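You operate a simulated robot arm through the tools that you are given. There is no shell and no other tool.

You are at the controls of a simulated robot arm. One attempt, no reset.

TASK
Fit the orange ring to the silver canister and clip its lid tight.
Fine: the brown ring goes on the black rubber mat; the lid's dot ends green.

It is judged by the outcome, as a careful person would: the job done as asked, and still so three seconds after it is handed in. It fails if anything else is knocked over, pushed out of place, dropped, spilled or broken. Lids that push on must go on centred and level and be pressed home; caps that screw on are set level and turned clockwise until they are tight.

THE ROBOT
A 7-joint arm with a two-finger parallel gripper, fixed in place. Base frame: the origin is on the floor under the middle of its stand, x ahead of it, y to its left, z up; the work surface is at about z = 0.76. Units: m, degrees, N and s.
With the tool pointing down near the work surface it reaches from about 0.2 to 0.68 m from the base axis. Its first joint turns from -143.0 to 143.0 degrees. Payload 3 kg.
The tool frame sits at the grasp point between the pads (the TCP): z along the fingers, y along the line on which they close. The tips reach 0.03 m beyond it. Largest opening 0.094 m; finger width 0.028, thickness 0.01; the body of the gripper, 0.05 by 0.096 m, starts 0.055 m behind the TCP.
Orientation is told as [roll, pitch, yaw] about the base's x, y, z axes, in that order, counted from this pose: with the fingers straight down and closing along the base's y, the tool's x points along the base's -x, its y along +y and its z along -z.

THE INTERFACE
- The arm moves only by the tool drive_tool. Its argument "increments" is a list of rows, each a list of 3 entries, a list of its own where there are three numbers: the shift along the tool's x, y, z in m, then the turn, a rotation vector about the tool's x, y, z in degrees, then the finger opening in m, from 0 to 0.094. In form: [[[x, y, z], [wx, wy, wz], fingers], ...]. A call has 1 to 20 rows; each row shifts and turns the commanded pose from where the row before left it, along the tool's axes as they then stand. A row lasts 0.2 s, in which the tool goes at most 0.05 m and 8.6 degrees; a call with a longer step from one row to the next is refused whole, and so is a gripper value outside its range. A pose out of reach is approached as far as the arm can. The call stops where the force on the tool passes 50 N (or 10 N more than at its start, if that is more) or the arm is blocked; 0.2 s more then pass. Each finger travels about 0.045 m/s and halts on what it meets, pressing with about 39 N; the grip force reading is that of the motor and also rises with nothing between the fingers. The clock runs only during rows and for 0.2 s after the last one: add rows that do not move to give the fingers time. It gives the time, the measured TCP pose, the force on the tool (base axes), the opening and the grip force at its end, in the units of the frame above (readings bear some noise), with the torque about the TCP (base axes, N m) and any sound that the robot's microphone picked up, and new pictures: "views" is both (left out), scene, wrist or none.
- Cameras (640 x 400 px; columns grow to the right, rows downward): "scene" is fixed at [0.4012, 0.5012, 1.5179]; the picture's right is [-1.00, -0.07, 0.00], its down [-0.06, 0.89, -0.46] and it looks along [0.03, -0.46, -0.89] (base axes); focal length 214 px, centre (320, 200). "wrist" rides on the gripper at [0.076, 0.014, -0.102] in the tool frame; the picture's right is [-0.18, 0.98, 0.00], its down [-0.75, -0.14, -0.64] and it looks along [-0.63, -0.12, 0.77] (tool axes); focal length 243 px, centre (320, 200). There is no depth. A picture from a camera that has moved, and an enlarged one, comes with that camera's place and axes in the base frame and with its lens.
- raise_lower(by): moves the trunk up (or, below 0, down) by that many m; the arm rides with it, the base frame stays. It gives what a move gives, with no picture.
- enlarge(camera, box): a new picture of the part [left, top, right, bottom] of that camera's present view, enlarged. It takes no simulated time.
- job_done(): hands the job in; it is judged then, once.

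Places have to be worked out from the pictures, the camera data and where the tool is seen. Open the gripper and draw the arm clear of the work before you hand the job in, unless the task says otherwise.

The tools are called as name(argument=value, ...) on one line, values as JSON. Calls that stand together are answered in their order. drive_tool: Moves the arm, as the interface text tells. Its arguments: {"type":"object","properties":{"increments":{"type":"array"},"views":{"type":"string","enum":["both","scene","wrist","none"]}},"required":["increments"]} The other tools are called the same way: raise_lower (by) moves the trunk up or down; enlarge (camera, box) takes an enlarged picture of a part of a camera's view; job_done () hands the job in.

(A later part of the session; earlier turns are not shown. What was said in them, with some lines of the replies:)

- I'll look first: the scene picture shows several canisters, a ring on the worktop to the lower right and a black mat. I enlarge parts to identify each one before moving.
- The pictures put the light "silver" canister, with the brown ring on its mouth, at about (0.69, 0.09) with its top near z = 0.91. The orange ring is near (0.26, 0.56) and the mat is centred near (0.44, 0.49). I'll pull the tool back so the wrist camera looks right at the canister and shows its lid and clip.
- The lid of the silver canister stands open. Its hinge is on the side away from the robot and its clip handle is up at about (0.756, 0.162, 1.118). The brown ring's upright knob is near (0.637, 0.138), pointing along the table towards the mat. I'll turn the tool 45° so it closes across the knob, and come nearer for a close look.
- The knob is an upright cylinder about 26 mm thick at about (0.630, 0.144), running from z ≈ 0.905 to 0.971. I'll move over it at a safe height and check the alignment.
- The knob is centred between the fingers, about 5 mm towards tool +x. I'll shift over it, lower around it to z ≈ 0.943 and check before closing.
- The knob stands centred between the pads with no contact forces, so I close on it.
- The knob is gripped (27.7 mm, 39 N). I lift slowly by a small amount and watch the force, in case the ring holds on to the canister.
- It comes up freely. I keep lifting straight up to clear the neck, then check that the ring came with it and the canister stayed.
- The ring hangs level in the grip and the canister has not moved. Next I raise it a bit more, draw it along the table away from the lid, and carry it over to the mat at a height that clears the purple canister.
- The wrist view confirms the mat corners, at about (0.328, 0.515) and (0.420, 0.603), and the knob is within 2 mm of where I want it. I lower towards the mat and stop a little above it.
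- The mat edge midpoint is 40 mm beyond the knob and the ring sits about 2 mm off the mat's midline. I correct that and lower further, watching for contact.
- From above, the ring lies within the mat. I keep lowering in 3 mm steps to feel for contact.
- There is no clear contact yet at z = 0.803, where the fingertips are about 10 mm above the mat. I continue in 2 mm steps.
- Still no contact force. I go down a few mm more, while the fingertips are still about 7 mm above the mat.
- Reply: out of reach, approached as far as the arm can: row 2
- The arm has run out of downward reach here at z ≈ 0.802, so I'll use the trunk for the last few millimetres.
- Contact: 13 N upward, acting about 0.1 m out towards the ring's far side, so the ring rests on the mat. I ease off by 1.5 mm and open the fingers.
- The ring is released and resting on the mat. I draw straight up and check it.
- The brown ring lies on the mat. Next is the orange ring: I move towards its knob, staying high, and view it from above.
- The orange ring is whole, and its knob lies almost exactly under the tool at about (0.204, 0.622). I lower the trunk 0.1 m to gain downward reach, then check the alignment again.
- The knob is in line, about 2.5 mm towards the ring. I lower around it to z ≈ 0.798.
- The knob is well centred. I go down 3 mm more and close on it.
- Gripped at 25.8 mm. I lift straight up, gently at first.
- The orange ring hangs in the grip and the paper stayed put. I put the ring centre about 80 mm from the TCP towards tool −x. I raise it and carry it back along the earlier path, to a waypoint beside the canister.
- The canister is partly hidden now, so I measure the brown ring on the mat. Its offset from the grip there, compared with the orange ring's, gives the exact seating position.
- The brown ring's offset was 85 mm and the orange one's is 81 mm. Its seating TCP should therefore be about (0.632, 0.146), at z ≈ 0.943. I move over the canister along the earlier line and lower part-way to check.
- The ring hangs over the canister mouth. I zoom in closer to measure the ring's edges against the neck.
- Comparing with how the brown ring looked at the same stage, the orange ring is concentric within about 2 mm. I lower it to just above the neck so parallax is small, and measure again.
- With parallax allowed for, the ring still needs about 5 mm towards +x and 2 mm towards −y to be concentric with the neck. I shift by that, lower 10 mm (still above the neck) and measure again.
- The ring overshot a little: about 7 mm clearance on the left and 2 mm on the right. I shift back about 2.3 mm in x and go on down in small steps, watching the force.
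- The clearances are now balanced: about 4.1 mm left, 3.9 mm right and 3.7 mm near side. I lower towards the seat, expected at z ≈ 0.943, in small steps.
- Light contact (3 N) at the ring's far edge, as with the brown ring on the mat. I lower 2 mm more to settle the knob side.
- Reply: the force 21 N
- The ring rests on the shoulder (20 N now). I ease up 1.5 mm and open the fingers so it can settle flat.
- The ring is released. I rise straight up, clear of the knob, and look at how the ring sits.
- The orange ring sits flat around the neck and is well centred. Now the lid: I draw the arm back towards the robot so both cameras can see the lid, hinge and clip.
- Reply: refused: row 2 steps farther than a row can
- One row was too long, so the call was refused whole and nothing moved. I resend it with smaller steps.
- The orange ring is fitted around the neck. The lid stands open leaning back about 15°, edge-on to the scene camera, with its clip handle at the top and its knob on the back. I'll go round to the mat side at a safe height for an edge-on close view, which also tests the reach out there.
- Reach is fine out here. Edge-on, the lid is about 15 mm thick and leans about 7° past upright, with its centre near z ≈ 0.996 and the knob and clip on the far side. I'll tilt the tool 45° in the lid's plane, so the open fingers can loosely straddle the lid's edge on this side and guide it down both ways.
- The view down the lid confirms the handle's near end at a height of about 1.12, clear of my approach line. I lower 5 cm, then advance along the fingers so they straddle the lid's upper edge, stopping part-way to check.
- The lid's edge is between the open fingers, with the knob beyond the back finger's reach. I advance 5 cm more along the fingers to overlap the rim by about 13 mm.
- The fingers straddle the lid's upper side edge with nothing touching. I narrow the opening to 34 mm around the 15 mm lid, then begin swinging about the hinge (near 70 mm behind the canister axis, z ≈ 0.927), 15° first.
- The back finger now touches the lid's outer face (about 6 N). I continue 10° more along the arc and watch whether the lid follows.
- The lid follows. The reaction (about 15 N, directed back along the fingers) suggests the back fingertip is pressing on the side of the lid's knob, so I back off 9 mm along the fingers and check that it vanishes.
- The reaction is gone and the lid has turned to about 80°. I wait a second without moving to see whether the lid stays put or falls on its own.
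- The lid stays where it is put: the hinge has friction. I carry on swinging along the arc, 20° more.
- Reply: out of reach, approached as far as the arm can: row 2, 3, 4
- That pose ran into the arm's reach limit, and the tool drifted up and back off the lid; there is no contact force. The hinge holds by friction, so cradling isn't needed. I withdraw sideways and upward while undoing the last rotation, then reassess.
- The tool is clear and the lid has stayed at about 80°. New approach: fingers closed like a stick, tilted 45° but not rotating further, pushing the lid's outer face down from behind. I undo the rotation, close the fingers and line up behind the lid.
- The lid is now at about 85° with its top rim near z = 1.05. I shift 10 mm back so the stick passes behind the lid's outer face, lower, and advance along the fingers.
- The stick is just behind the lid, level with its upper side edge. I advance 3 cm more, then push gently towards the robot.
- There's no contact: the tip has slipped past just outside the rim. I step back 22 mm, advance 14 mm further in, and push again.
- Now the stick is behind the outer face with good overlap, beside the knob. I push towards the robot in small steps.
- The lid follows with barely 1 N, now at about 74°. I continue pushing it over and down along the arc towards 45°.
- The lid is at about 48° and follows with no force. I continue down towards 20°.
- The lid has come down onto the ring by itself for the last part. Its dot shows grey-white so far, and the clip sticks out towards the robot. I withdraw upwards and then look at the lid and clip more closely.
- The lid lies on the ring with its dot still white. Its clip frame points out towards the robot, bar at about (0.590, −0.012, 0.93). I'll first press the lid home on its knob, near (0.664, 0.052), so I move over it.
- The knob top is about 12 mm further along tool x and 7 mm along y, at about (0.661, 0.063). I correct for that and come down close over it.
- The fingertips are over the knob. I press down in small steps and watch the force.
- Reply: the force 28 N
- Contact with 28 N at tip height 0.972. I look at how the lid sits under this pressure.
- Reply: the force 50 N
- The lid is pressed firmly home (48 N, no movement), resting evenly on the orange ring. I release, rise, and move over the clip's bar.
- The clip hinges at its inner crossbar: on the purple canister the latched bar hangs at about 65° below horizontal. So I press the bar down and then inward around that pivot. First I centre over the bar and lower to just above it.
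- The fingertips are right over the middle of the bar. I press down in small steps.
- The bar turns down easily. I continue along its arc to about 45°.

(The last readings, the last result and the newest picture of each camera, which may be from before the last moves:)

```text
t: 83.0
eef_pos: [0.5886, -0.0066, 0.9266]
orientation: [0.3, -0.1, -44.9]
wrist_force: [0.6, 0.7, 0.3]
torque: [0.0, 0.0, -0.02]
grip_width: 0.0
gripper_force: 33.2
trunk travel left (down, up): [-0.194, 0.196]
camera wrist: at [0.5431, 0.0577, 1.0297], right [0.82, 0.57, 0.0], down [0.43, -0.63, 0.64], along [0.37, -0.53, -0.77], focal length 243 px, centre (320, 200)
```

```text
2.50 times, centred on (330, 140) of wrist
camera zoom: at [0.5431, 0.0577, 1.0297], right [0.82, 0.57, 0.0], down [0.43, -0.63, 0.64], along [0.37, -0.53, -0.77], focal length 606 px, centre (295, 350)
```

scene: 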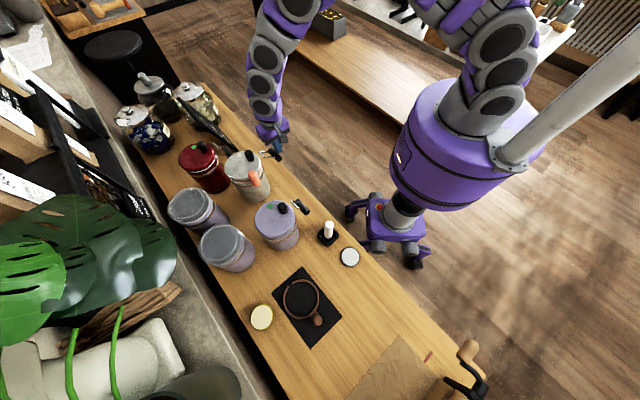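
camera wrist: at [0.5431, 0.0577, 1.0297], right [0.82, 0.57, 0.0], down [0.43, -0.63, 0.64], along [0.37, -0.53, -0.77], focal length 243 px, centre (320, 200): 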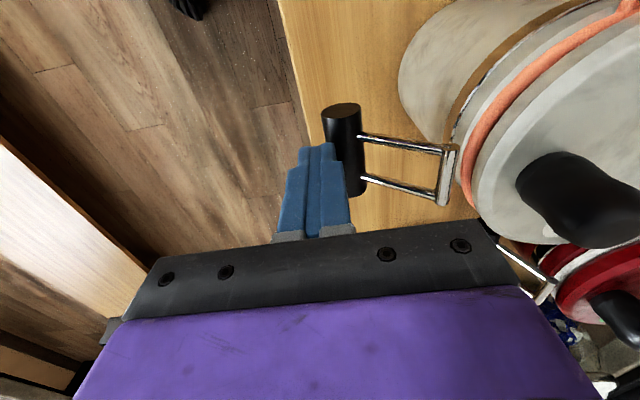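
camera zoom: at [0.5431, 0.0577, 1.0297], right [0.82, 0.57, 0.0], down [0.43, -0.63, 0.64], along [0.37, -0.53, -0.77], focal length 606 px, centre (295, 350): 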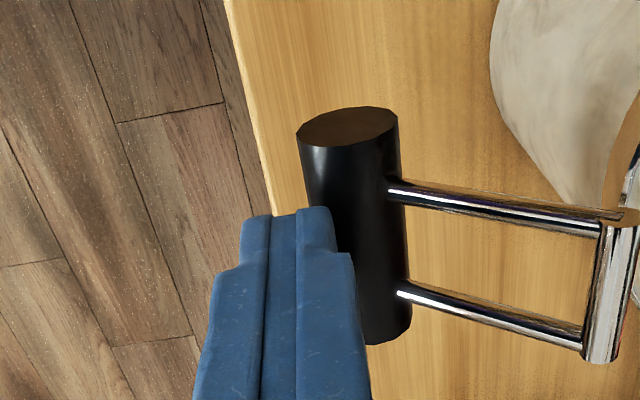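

The bar is at about 41° with the fingers now on its outer side. I go further down beside it and then push inward.

drive_tool(increments=[[[0, 0, 0.008], [0, 0, 0], 0.0], [[0, 0, 0.008], [0, 0, 0], 0.0], [[0, 0, 0.008], [0, 0, 0], 0.0], [[0, 0.004, 0], [0, 0, 0], 0.0], [[0, 0.004, 0], [0, 0, 0], 0.0], [[0, 0, 0], [0, 0, 0], 0.0]], views="both")

enlarge(camera="scene", box=[212, 125, 296, 185])

enlarge(camera="wrist", box=[240, 80, 480, 240])

```text
t: 84.4
eef_pos: [0.5952, -0.0007, 0.9029]
orientation: [0.3, 0.0, -45.1]
wrist_force: [-1.1, -1.3, -0.4]
torque: [0.01, 0.03, 0.03]
grip_width: 0.0
gripper_force: 32.6
trunk travel left (down, up): [-0.194, 0.196]
camera wrist: at [0.549, 0.0629, 1.0064], right [0.82, 0.57, 0.01], down [0.43, -0.63, 0.64], along [0.37, -0.53, -0.77], focal length 243 px, centre (320, 200)
```

scene: 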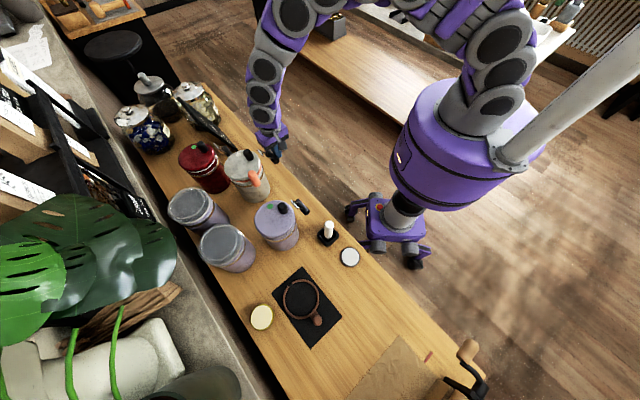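
wrist: 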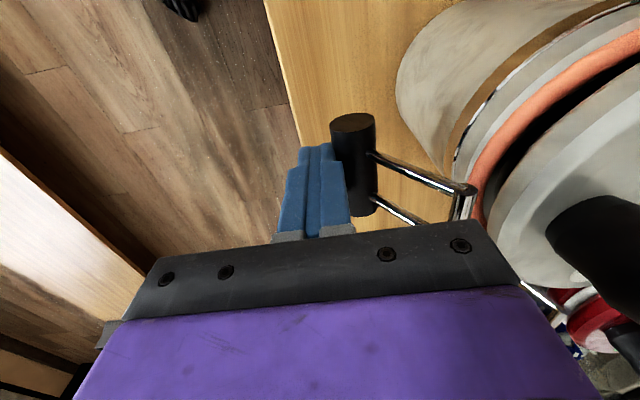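

```text
6.67 times, centred on (254, 155) of scene
camera zoom: at [0.4012, 0.5012, 1.5179], right [-1.0, -0.07, 0.0], down [-0.06, 0.89, -0.46], along [0.03, -0.46, -0.89], focal length 1430 px, centre (760, 500)
```

zoom: 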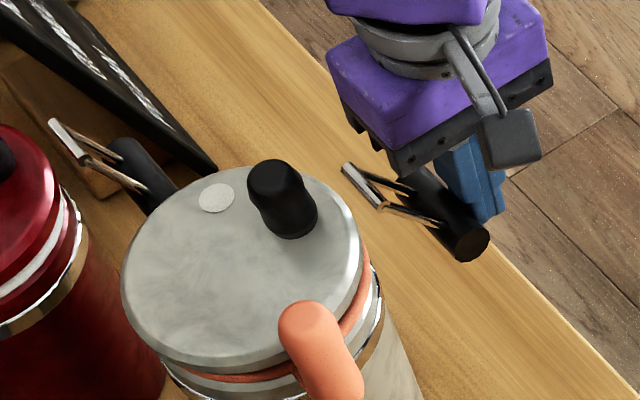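

```text
2.50 times, centred on (360, 160) of wrist
camera zoom: at [0.549, 0.0629, 1.0064], right [0.82, 0.57, 0.01], down [0.43, -0.63, 0.64], along [0.37, -0.53, -0.77], focal length 606 px, centre (220, 300)
```

zoom: 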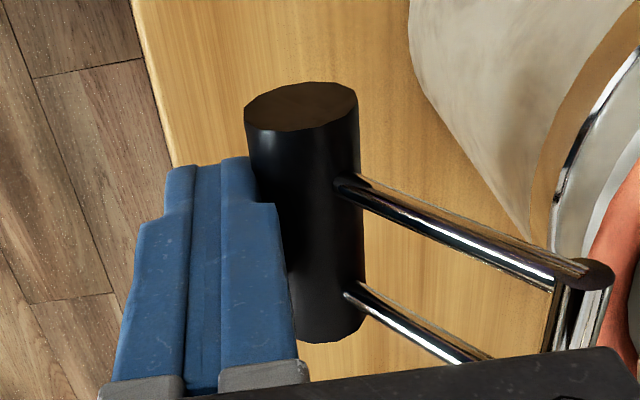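

The lid's front edge has lifted a little. Pushing purely inward drags the bar up by friction, so the push has to go down and inward together. I back off so the lid can settle, and check.

drive_tool(increments=[[[0, -0.004, 0.003], [0, 0, 0], 0.0], [[0, -0.006, 0], [0, 0, 0], 0.0], [[0, -0.004, -0.01], [0, 0, 0], 0.0], [[0, 0, -0.008], [0, 0, 0], 0.0], [[0, 0, 0], [0, 0, 0], 0.0]], views="both")

enlarge(camera="scene", box=[212, 125, 296, 185])

enlarge(camera="wrist", box=[240, 80, 480, 240])

```text
t: 85.6
eef_pos: [0.5837, -0.0107, 0.9195]
orientation: [0.3, 0.0, -45.1]
wrist_force: [0.4, -0.6, 0.2]
torque: [0.01, -0.01, 0.0]
grip_width: 0.0
gripper_force: 33.1
trunk travel left (down, up): [-0.194, 0.196]
camera wrist: at [0.5384, 0.0531, 1.0216], right [0.82, 0.57, 0.0], down [0.43, -0.63, 0.64], along [0.37, -0.53, -0.77], focal length 243 px, centre (320, 200)
```

scene: 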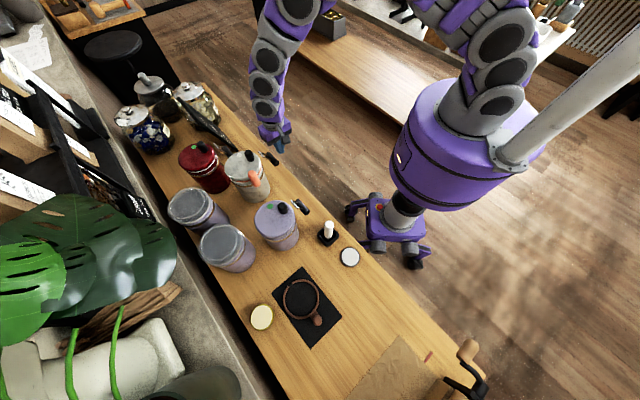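
wrist: 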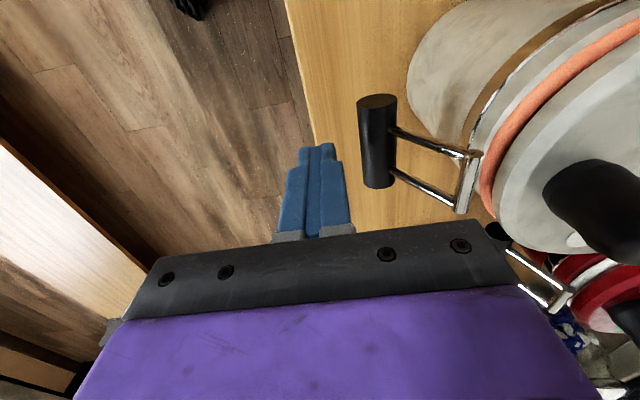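

```text
6.67 times, centred on (254, 155) of scene
camera zoom: at [0.4012, 0.5012, 1.5179], right [-1.0, -0.07, 0.0], down [-0.06, 0.89, -0.46], along [0.03, -0.46, -0.89], focal length 1430 px, centre (760, 500)
```

zoom: 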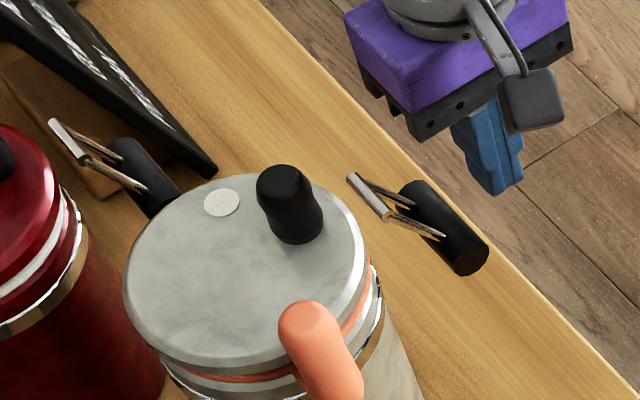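

```text
2.50 times, centred on (360, 160) of wrist
camera zoom: at [0.5384, 0.0531, 1.0216], right [0.82, 0.57, 0.0], down [0.43, -0.63, 0.64], along [0.37, -0.53, -0.77], focal length 606 px, centre (220, 300)
```

zoom: 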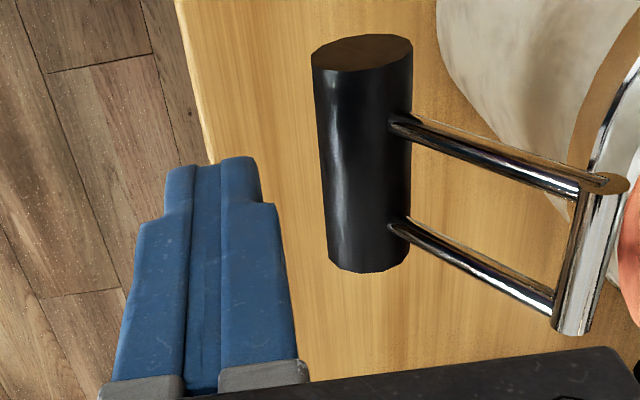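

The lid has settled back flat and the clip stays at about 58°. I now meet the bar at its upper outer side and push down-and-inward along its arc.

drive_tool(increments=[[[0, 0.008, 0.001], [0, 0, 0], 0.0], [[0, 0.007, 0.001], [0, 0, 0], 0.0], [[0, 0.003, 0.002], [0, 0, 0], 0.0], [[0, 0.003, 0.002], [0, 0, 0], 0.0], [[0, 0, 0], [0, 0, 0], 0.0]], views="both")

enlarge(camera="scene", box=[212, 125, 296, 185])

enlarge(camera="wrist", box=[240, 80, 480, 240])

```text
t: 86.8
eef_pos: [0.5987, 0.0054, 0.9126]
orientation: [0.3, 0.1, -45.1]
wrist_force: [-0.4, -0.2, 0.0]
torque: [-0.01, 0.0, 0.02]
grip_width: 0.0001
gripper_force: 32.5
trunk travel left (down, up): [-0.194, 0.196]
camera wrist: at [0.5534, 0.0689, 1.015], right [0.82, 0.57, 0.0], down [0.43, -0.63, 0.64], along [0.37, -0.53, -0.77], focal length 243 px, centre (320, 200)
```

scene: 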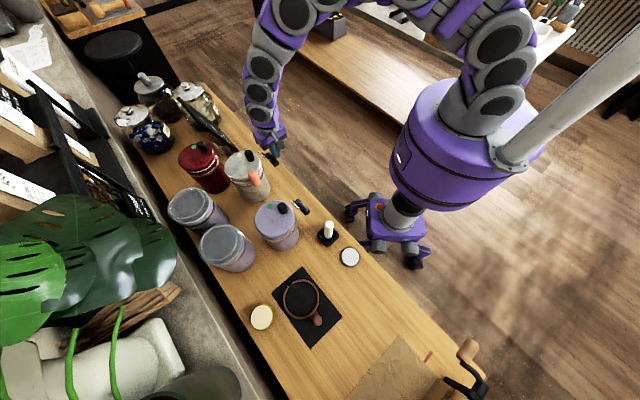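
wrist: 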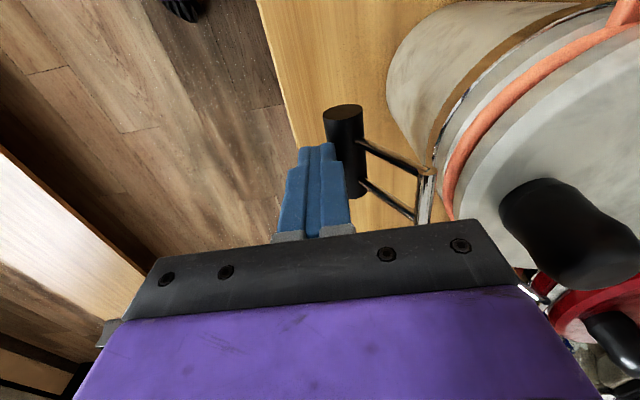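

```text
6.67 times, centred on (254, 155) of scene
camera zoom: at [0.4012, 0.5012, 1.5179], right [-1.0, -0.07, 0.0], down [-0.06, 0.89, -0.46], along [0.03, -0.46, -0.89], focal length 1430 px, centre (760, 500)
```

zoom: 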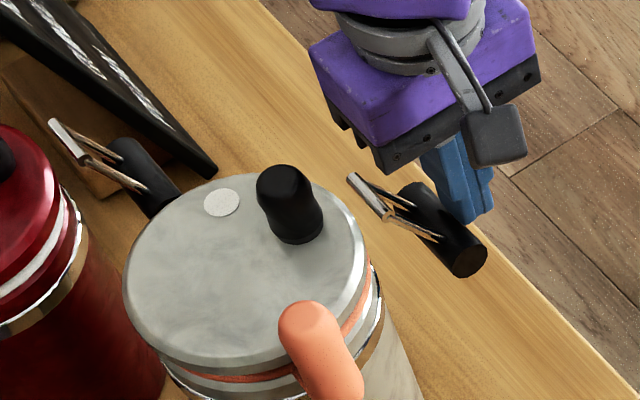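

```text
2.50 times, centred on (360, 160) of wrist
camera zoom: at [0.5534, 0.0689, 1.015], right [0.82, 0.57, 0.0], down [0.43, -0.63, 0.64], along [0.37, -0.53, -0.77], focal length 606 px, centre (220, 300)
```

zoom: 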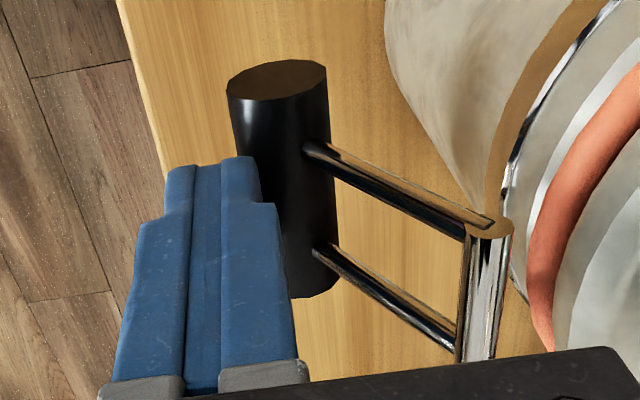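

At contact, and the lid stays flat. I continue the down-and-in push in small steps.

drive_tool(increments=[[[0, 0.003, 0.002], [0, 0, 0], 0.0], [[0, 0.003, 0.002], [0, 0, 0], 0.0], [[0, 0.003, 0.0018], [0, 0, 0], 0.0], [[0, 0, 0], [0, 0, 0], 0.0]], views="both")

enlarge(camera="scene", box=[212, 125, 296, 185])

enlarge(camera="wrist", box=[240, 80, 480, 240])

```text
t: 87.8
eef_pos: [0.603, 0.0101, 0.908]
orientation: [0.4, 0.1, -44.9]
wrist_force: [-8.6, -3.7, 2.8]
torque: [-0.11, 0.29, 0.08]
grip_width: 0.0004
gripper_force: 33.2
trunk travel left (down, up): [-0.194, 0.196]
camera wrist: at [0.5582, 0.0739, 1.0096], right [0.82, 0.57, 0.0], down [0.43, -0.64, 0.64], along [0.36, -0.53, -0.77], focal length 243 px, centre (320, 200)
```

scene: 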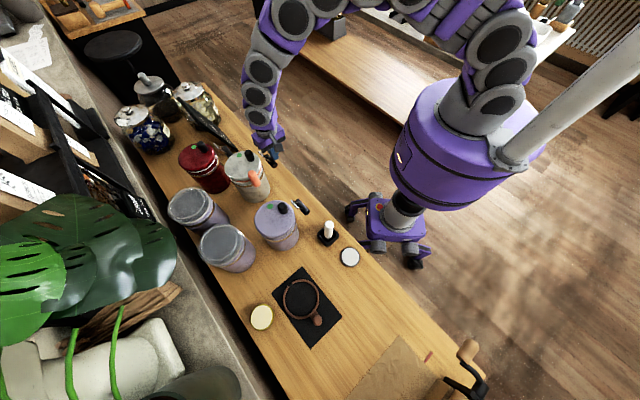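
wrist: 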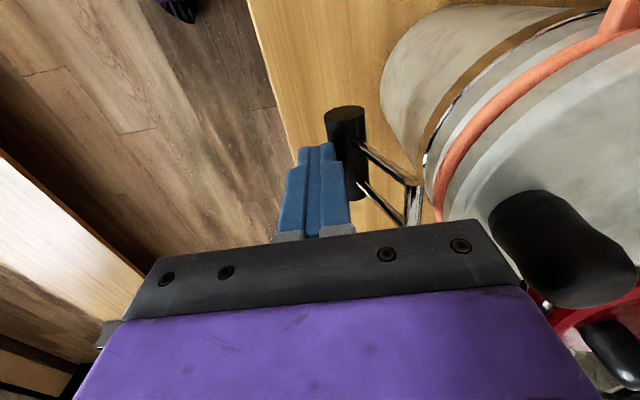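

```text
6.67 times, centred on (254, 155) of scene
camera zoom: at [0.4012, 0.5012, 1.5179], right [-1.0, -0.07, 0.0], down [-0.06, 0.89, -0.46], along [0.03, -0.46, -0.89], focal length 1430 px, centre (760, 500)
```

zoom: 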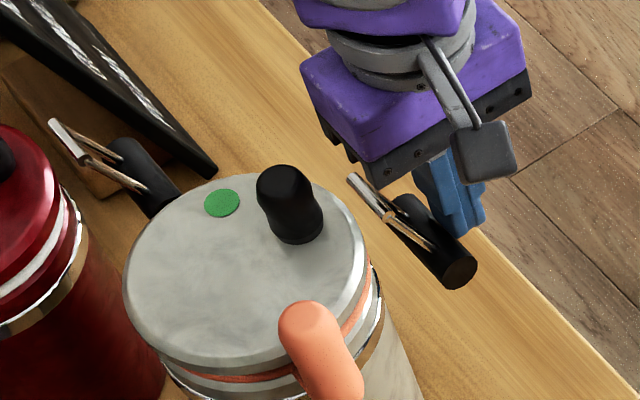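

```text
2.50 times, centred on (360, 160) of wrist
camera zoom: at [0.5582, 0.0739, 1.0096], right [0.82, 0.57, 0.0], down [0.43, -0.64, 0.64], along [0.36, -0.53, -0.77], focal length 606 px, centre (220, 300)
```

zoom: 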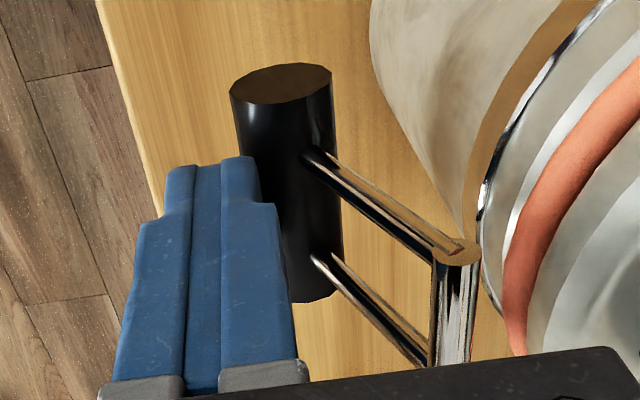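

The dot has turned green. I back the fingers away without pushing further and check that the clip stays latched.

drive_tool(increments=[[[0, -0.004, 0], [0, 0, 0], 0.0], [[0, -0.008, 0], [0, 0, 0], 0.0], [[0, -0.02, 0], [0, 0, 0], 0.0], [[0, -0.02, 0], [0, 0, 0], 0.0], [[0, 0, 0], [0, 0, 0], 0.0], [[0, 0, 0], [0, 0, 0], 0.0]], views="both")

enlarge(camera="scene", box=[212, 125, 296, 185])

enlarge(camera="wrist", box=[320, 60, 560, 240])

```text
t: 89.2
eef_pos: [0.5682, -0.024, 0.9066]
orientation: [0.3, -0.1, -44.9]
wrist_force: [0.0, 0.5, -0.1]
torque: [0.0, 0.0, 0.02]
grip_width: 0.0
gripper_force: 33.3
trunk travel left (down, up): [-0.194, 0.196]
camera wrist: at [0.5229, 0.04, 1.009], right [0.82, 0.57, 0.01], down [0.43, -0.63, 0.64], along [0.37, -0.53, -0.77], focal length 243 px, centre (320, 200)
```

scene: 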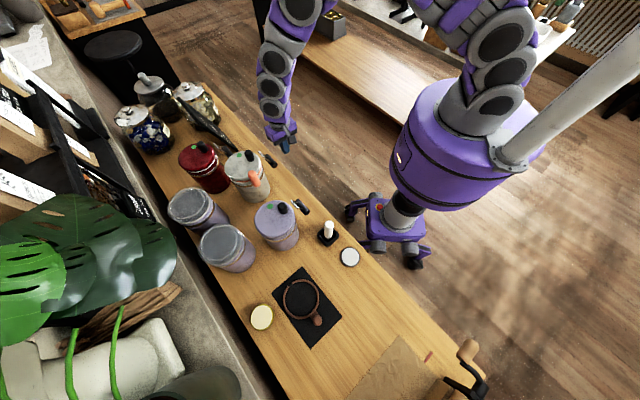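
wrist: 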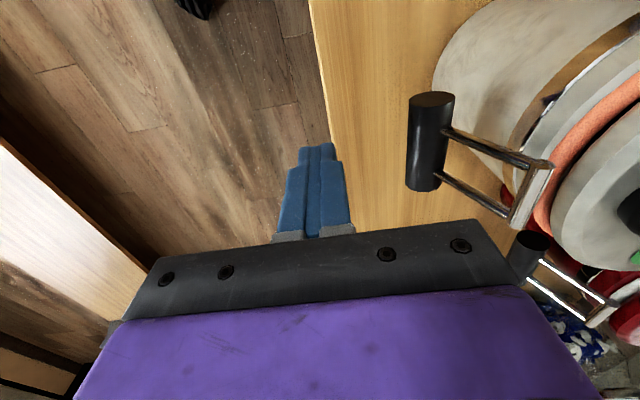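

```text
6.67 times, centred on (254, 155) of scene
camera zoom: at [0.4012, 0.5012, 1.5179], right [-1.0, -0.07, 0.0], down [-0.06, 0.89, -0.46], along [0.03, -0.46, -0.89], focal length 1430 px, centre (760, 500)
```

zoom: 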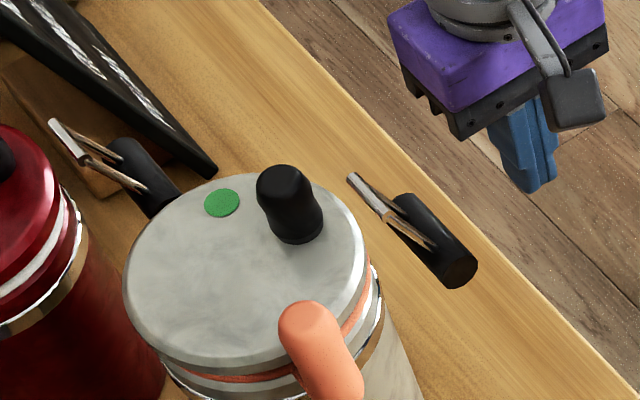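

```text
2.22 times, centred on (440, 150) of wrist
camera zoom: at [0.5229, 0.04, 1.009], right [0.82, 0.57, 0.01], down [0.43, -0.63, 0.64], along [0.37, -0.53, -0.77], focal length 539 px, centre (53, 311)
```

zoom: 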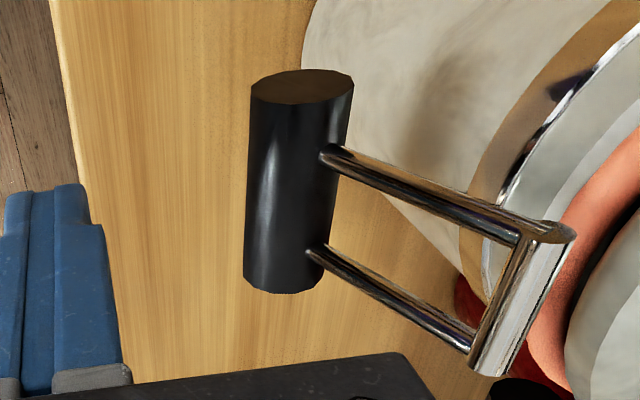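

The dot stays green with the fingers away and the clip holds. I look closely at the lid and ring, then retreat.

enlarge(camera="wrist", box=[480, 0, 640, 280])

enlarge(camera="scene", box=[220, 145, 276, 205])

enlarge(camera="scene", box=[250, 190, 320, 250])

```text
1.43 times, centred on (560, 140) of wrist
camera zoom: at [0.5229, 0.04, 1.009], right [0.82, 0.57, 0.01], down [0.43, -0.63, 0.64], along [0.37, -0.53, -0.77], focal length 347 px, centre (-23, 286)
```

zoom: 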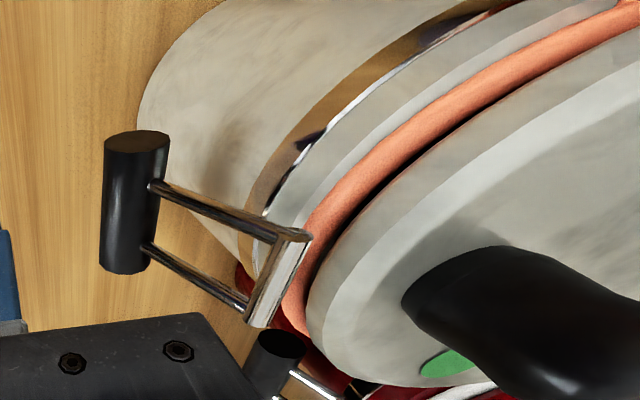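

```text
6.67 times, centred on (248, 175) of scene
camera zoom: at [0.4012, 0.5012, 1.5179], right [-1.0, -0.07, 0.0], down [-0.06, 0.89, -0.46], along [0.03, -0.46, -0.89], focal length 1430 px, centre (800, 367)
```

zoom: 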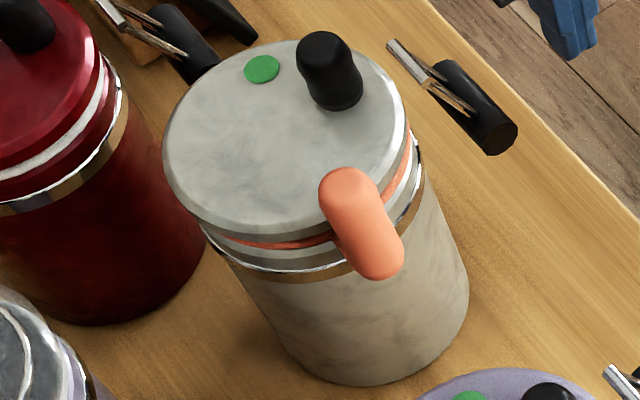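

```text
6.67 times, centred on (285, 220) of scene
camera zoom: at [0.4012, 0.5012, 1.5179], right [-1.0, -0.07, 0.0], down [-0.06, 0.89, -0.46], along [0.03, -0.46, -0.89], focal length 1430 px, centre (553, 67)
```

zoom: 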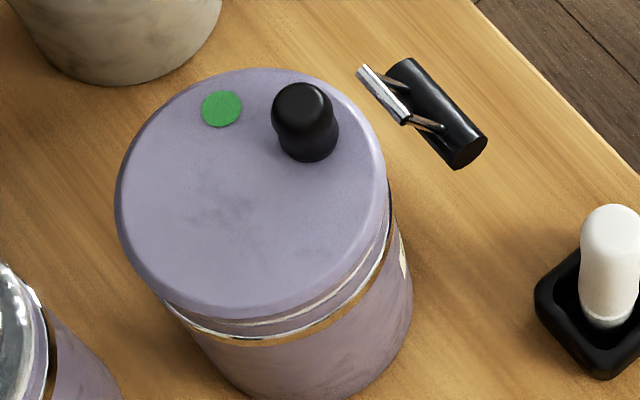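

The lid sits level with its dot green, and the clip angle of about 64° matches the purple canister's. I draw the arm up and away, opening the gripper once it is clear, and then check everything again.

drive_tool(increments=[[[0, -0.03, 0], [0, 0, 0], 0.0], [[0, -0.03, -0.02], [0, 0, 0], 0.0], [[0, 0, -0.045], [0, 0, 0], 0.02], [[0, 0, -0.045], [0, 0, 0], 0.04], [[0, 0, -0.045], [0, 0, 0], 0.06], [[0, -0.03, -0.035], [0, 0, 0], 0.08], [[0, -0.03, -0.02], [0, 0, 0], 0.08], [[0, 0, 0], [0, 0, 0], 0.08], [[0, 0, 0], [0, 0, 0], 0.08], [[0, 0, 0], [0, 0, 0], 0.08], [[0, 0, 0], [0, 0, 0], 0.08], [[0, 0, 0], [0, 0, 0], 0.08]], views="both")

enlarge(camera="scene", box=[190, 130, 302, 210])

enlarge(camera="scene", box=[220, 220, 430, 400])

```text
t: 91.8
eef_pos: [0.4782, -0.1131, 1.1166]
orientation: [0.3, 0.0, -44.9]
wrist_force: [0.1, 0.9, 0.1]
torque: [0.0, 0.01, -0.01]
grip_width: 0.0801
gripper_force: 0.1
trunk travel left (down, up): [-0.194, 0.196]
camera wrist: at [0.434, -0.0493, 1.219], right [0.82, 0.57, 0.0], down [0.43, -0.63, 0.64], along [0.37, -0.53, -0.77], focal length 243 px, centre (320, 200)
```

scene: 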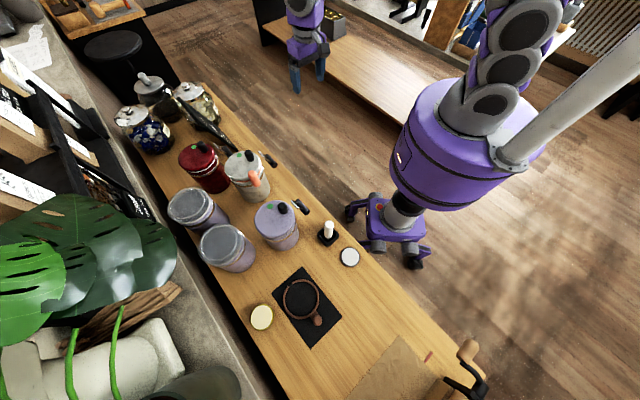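
wrist: 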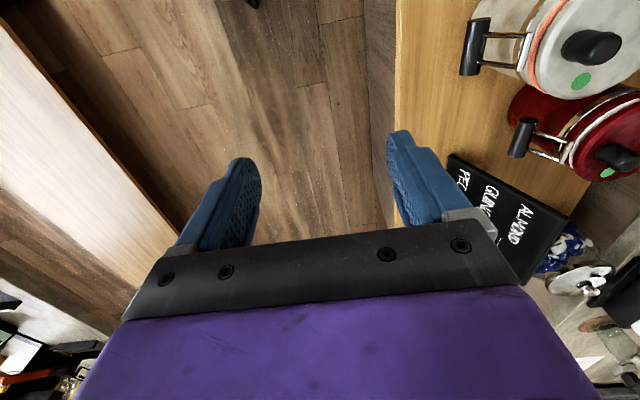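

```text
5.00 times, centred on (246, 170) of scene
camera zoom: at [0.4012, 0.5012, 1.5179], right [-1.0, -0.07, 0.0], down [-0.06, 0.89, -0.46], along [0.03, -0.46, -0.89], focal length 1072 px, centre (690, 350)
```

zoom: 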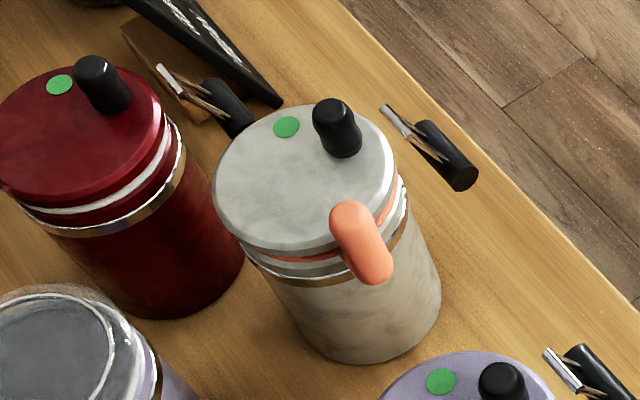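

```text
2.22 times, centred on (325, 310) of scene
camera zoom: at [0.4012, 0.5012, 1.5179], right [-1.0, -0.07, 0.0], down [-0.06, 0.89, -0.46], along [0.03, -0.46, -0.89], focal length 477 px, centre (309, -44)
```

zoom: 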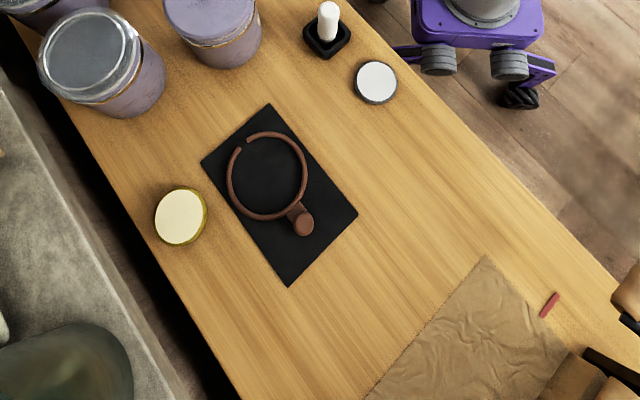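

Everything checks out: the orange ring is fitted under the closed lid, the dot is still green three seconds on, and the clip is latched like its neighbours. The brown ring lies on the black mat, nothing else has moved, and the arm is clear with the gripper open, so I hand the job in.

job_done()

```text
The job is handed in.
```

The orange ring is on the silver canister and the lid is clipped shut. Its dot is green and stayed green for about three seconds after I let go. The brown ring is on the black rubber mat.

- **Lid:** It is level and centred. I pressed it home with about 48 N before clipping it, and the clip now hangs at about the same angle as on the purple canister next to it.
- **Rough moments:**
    - The lid fell the last part of the way onto the ring by itself.
    - My first push on the clip lifted the lid's front edge by several millimetres. I backed off, the lid settled flat again, and the second push latched it.
- **Surroundings:** In the last pictures nothing else had been moved or knocked over. The gripper is open and the arm is clear.
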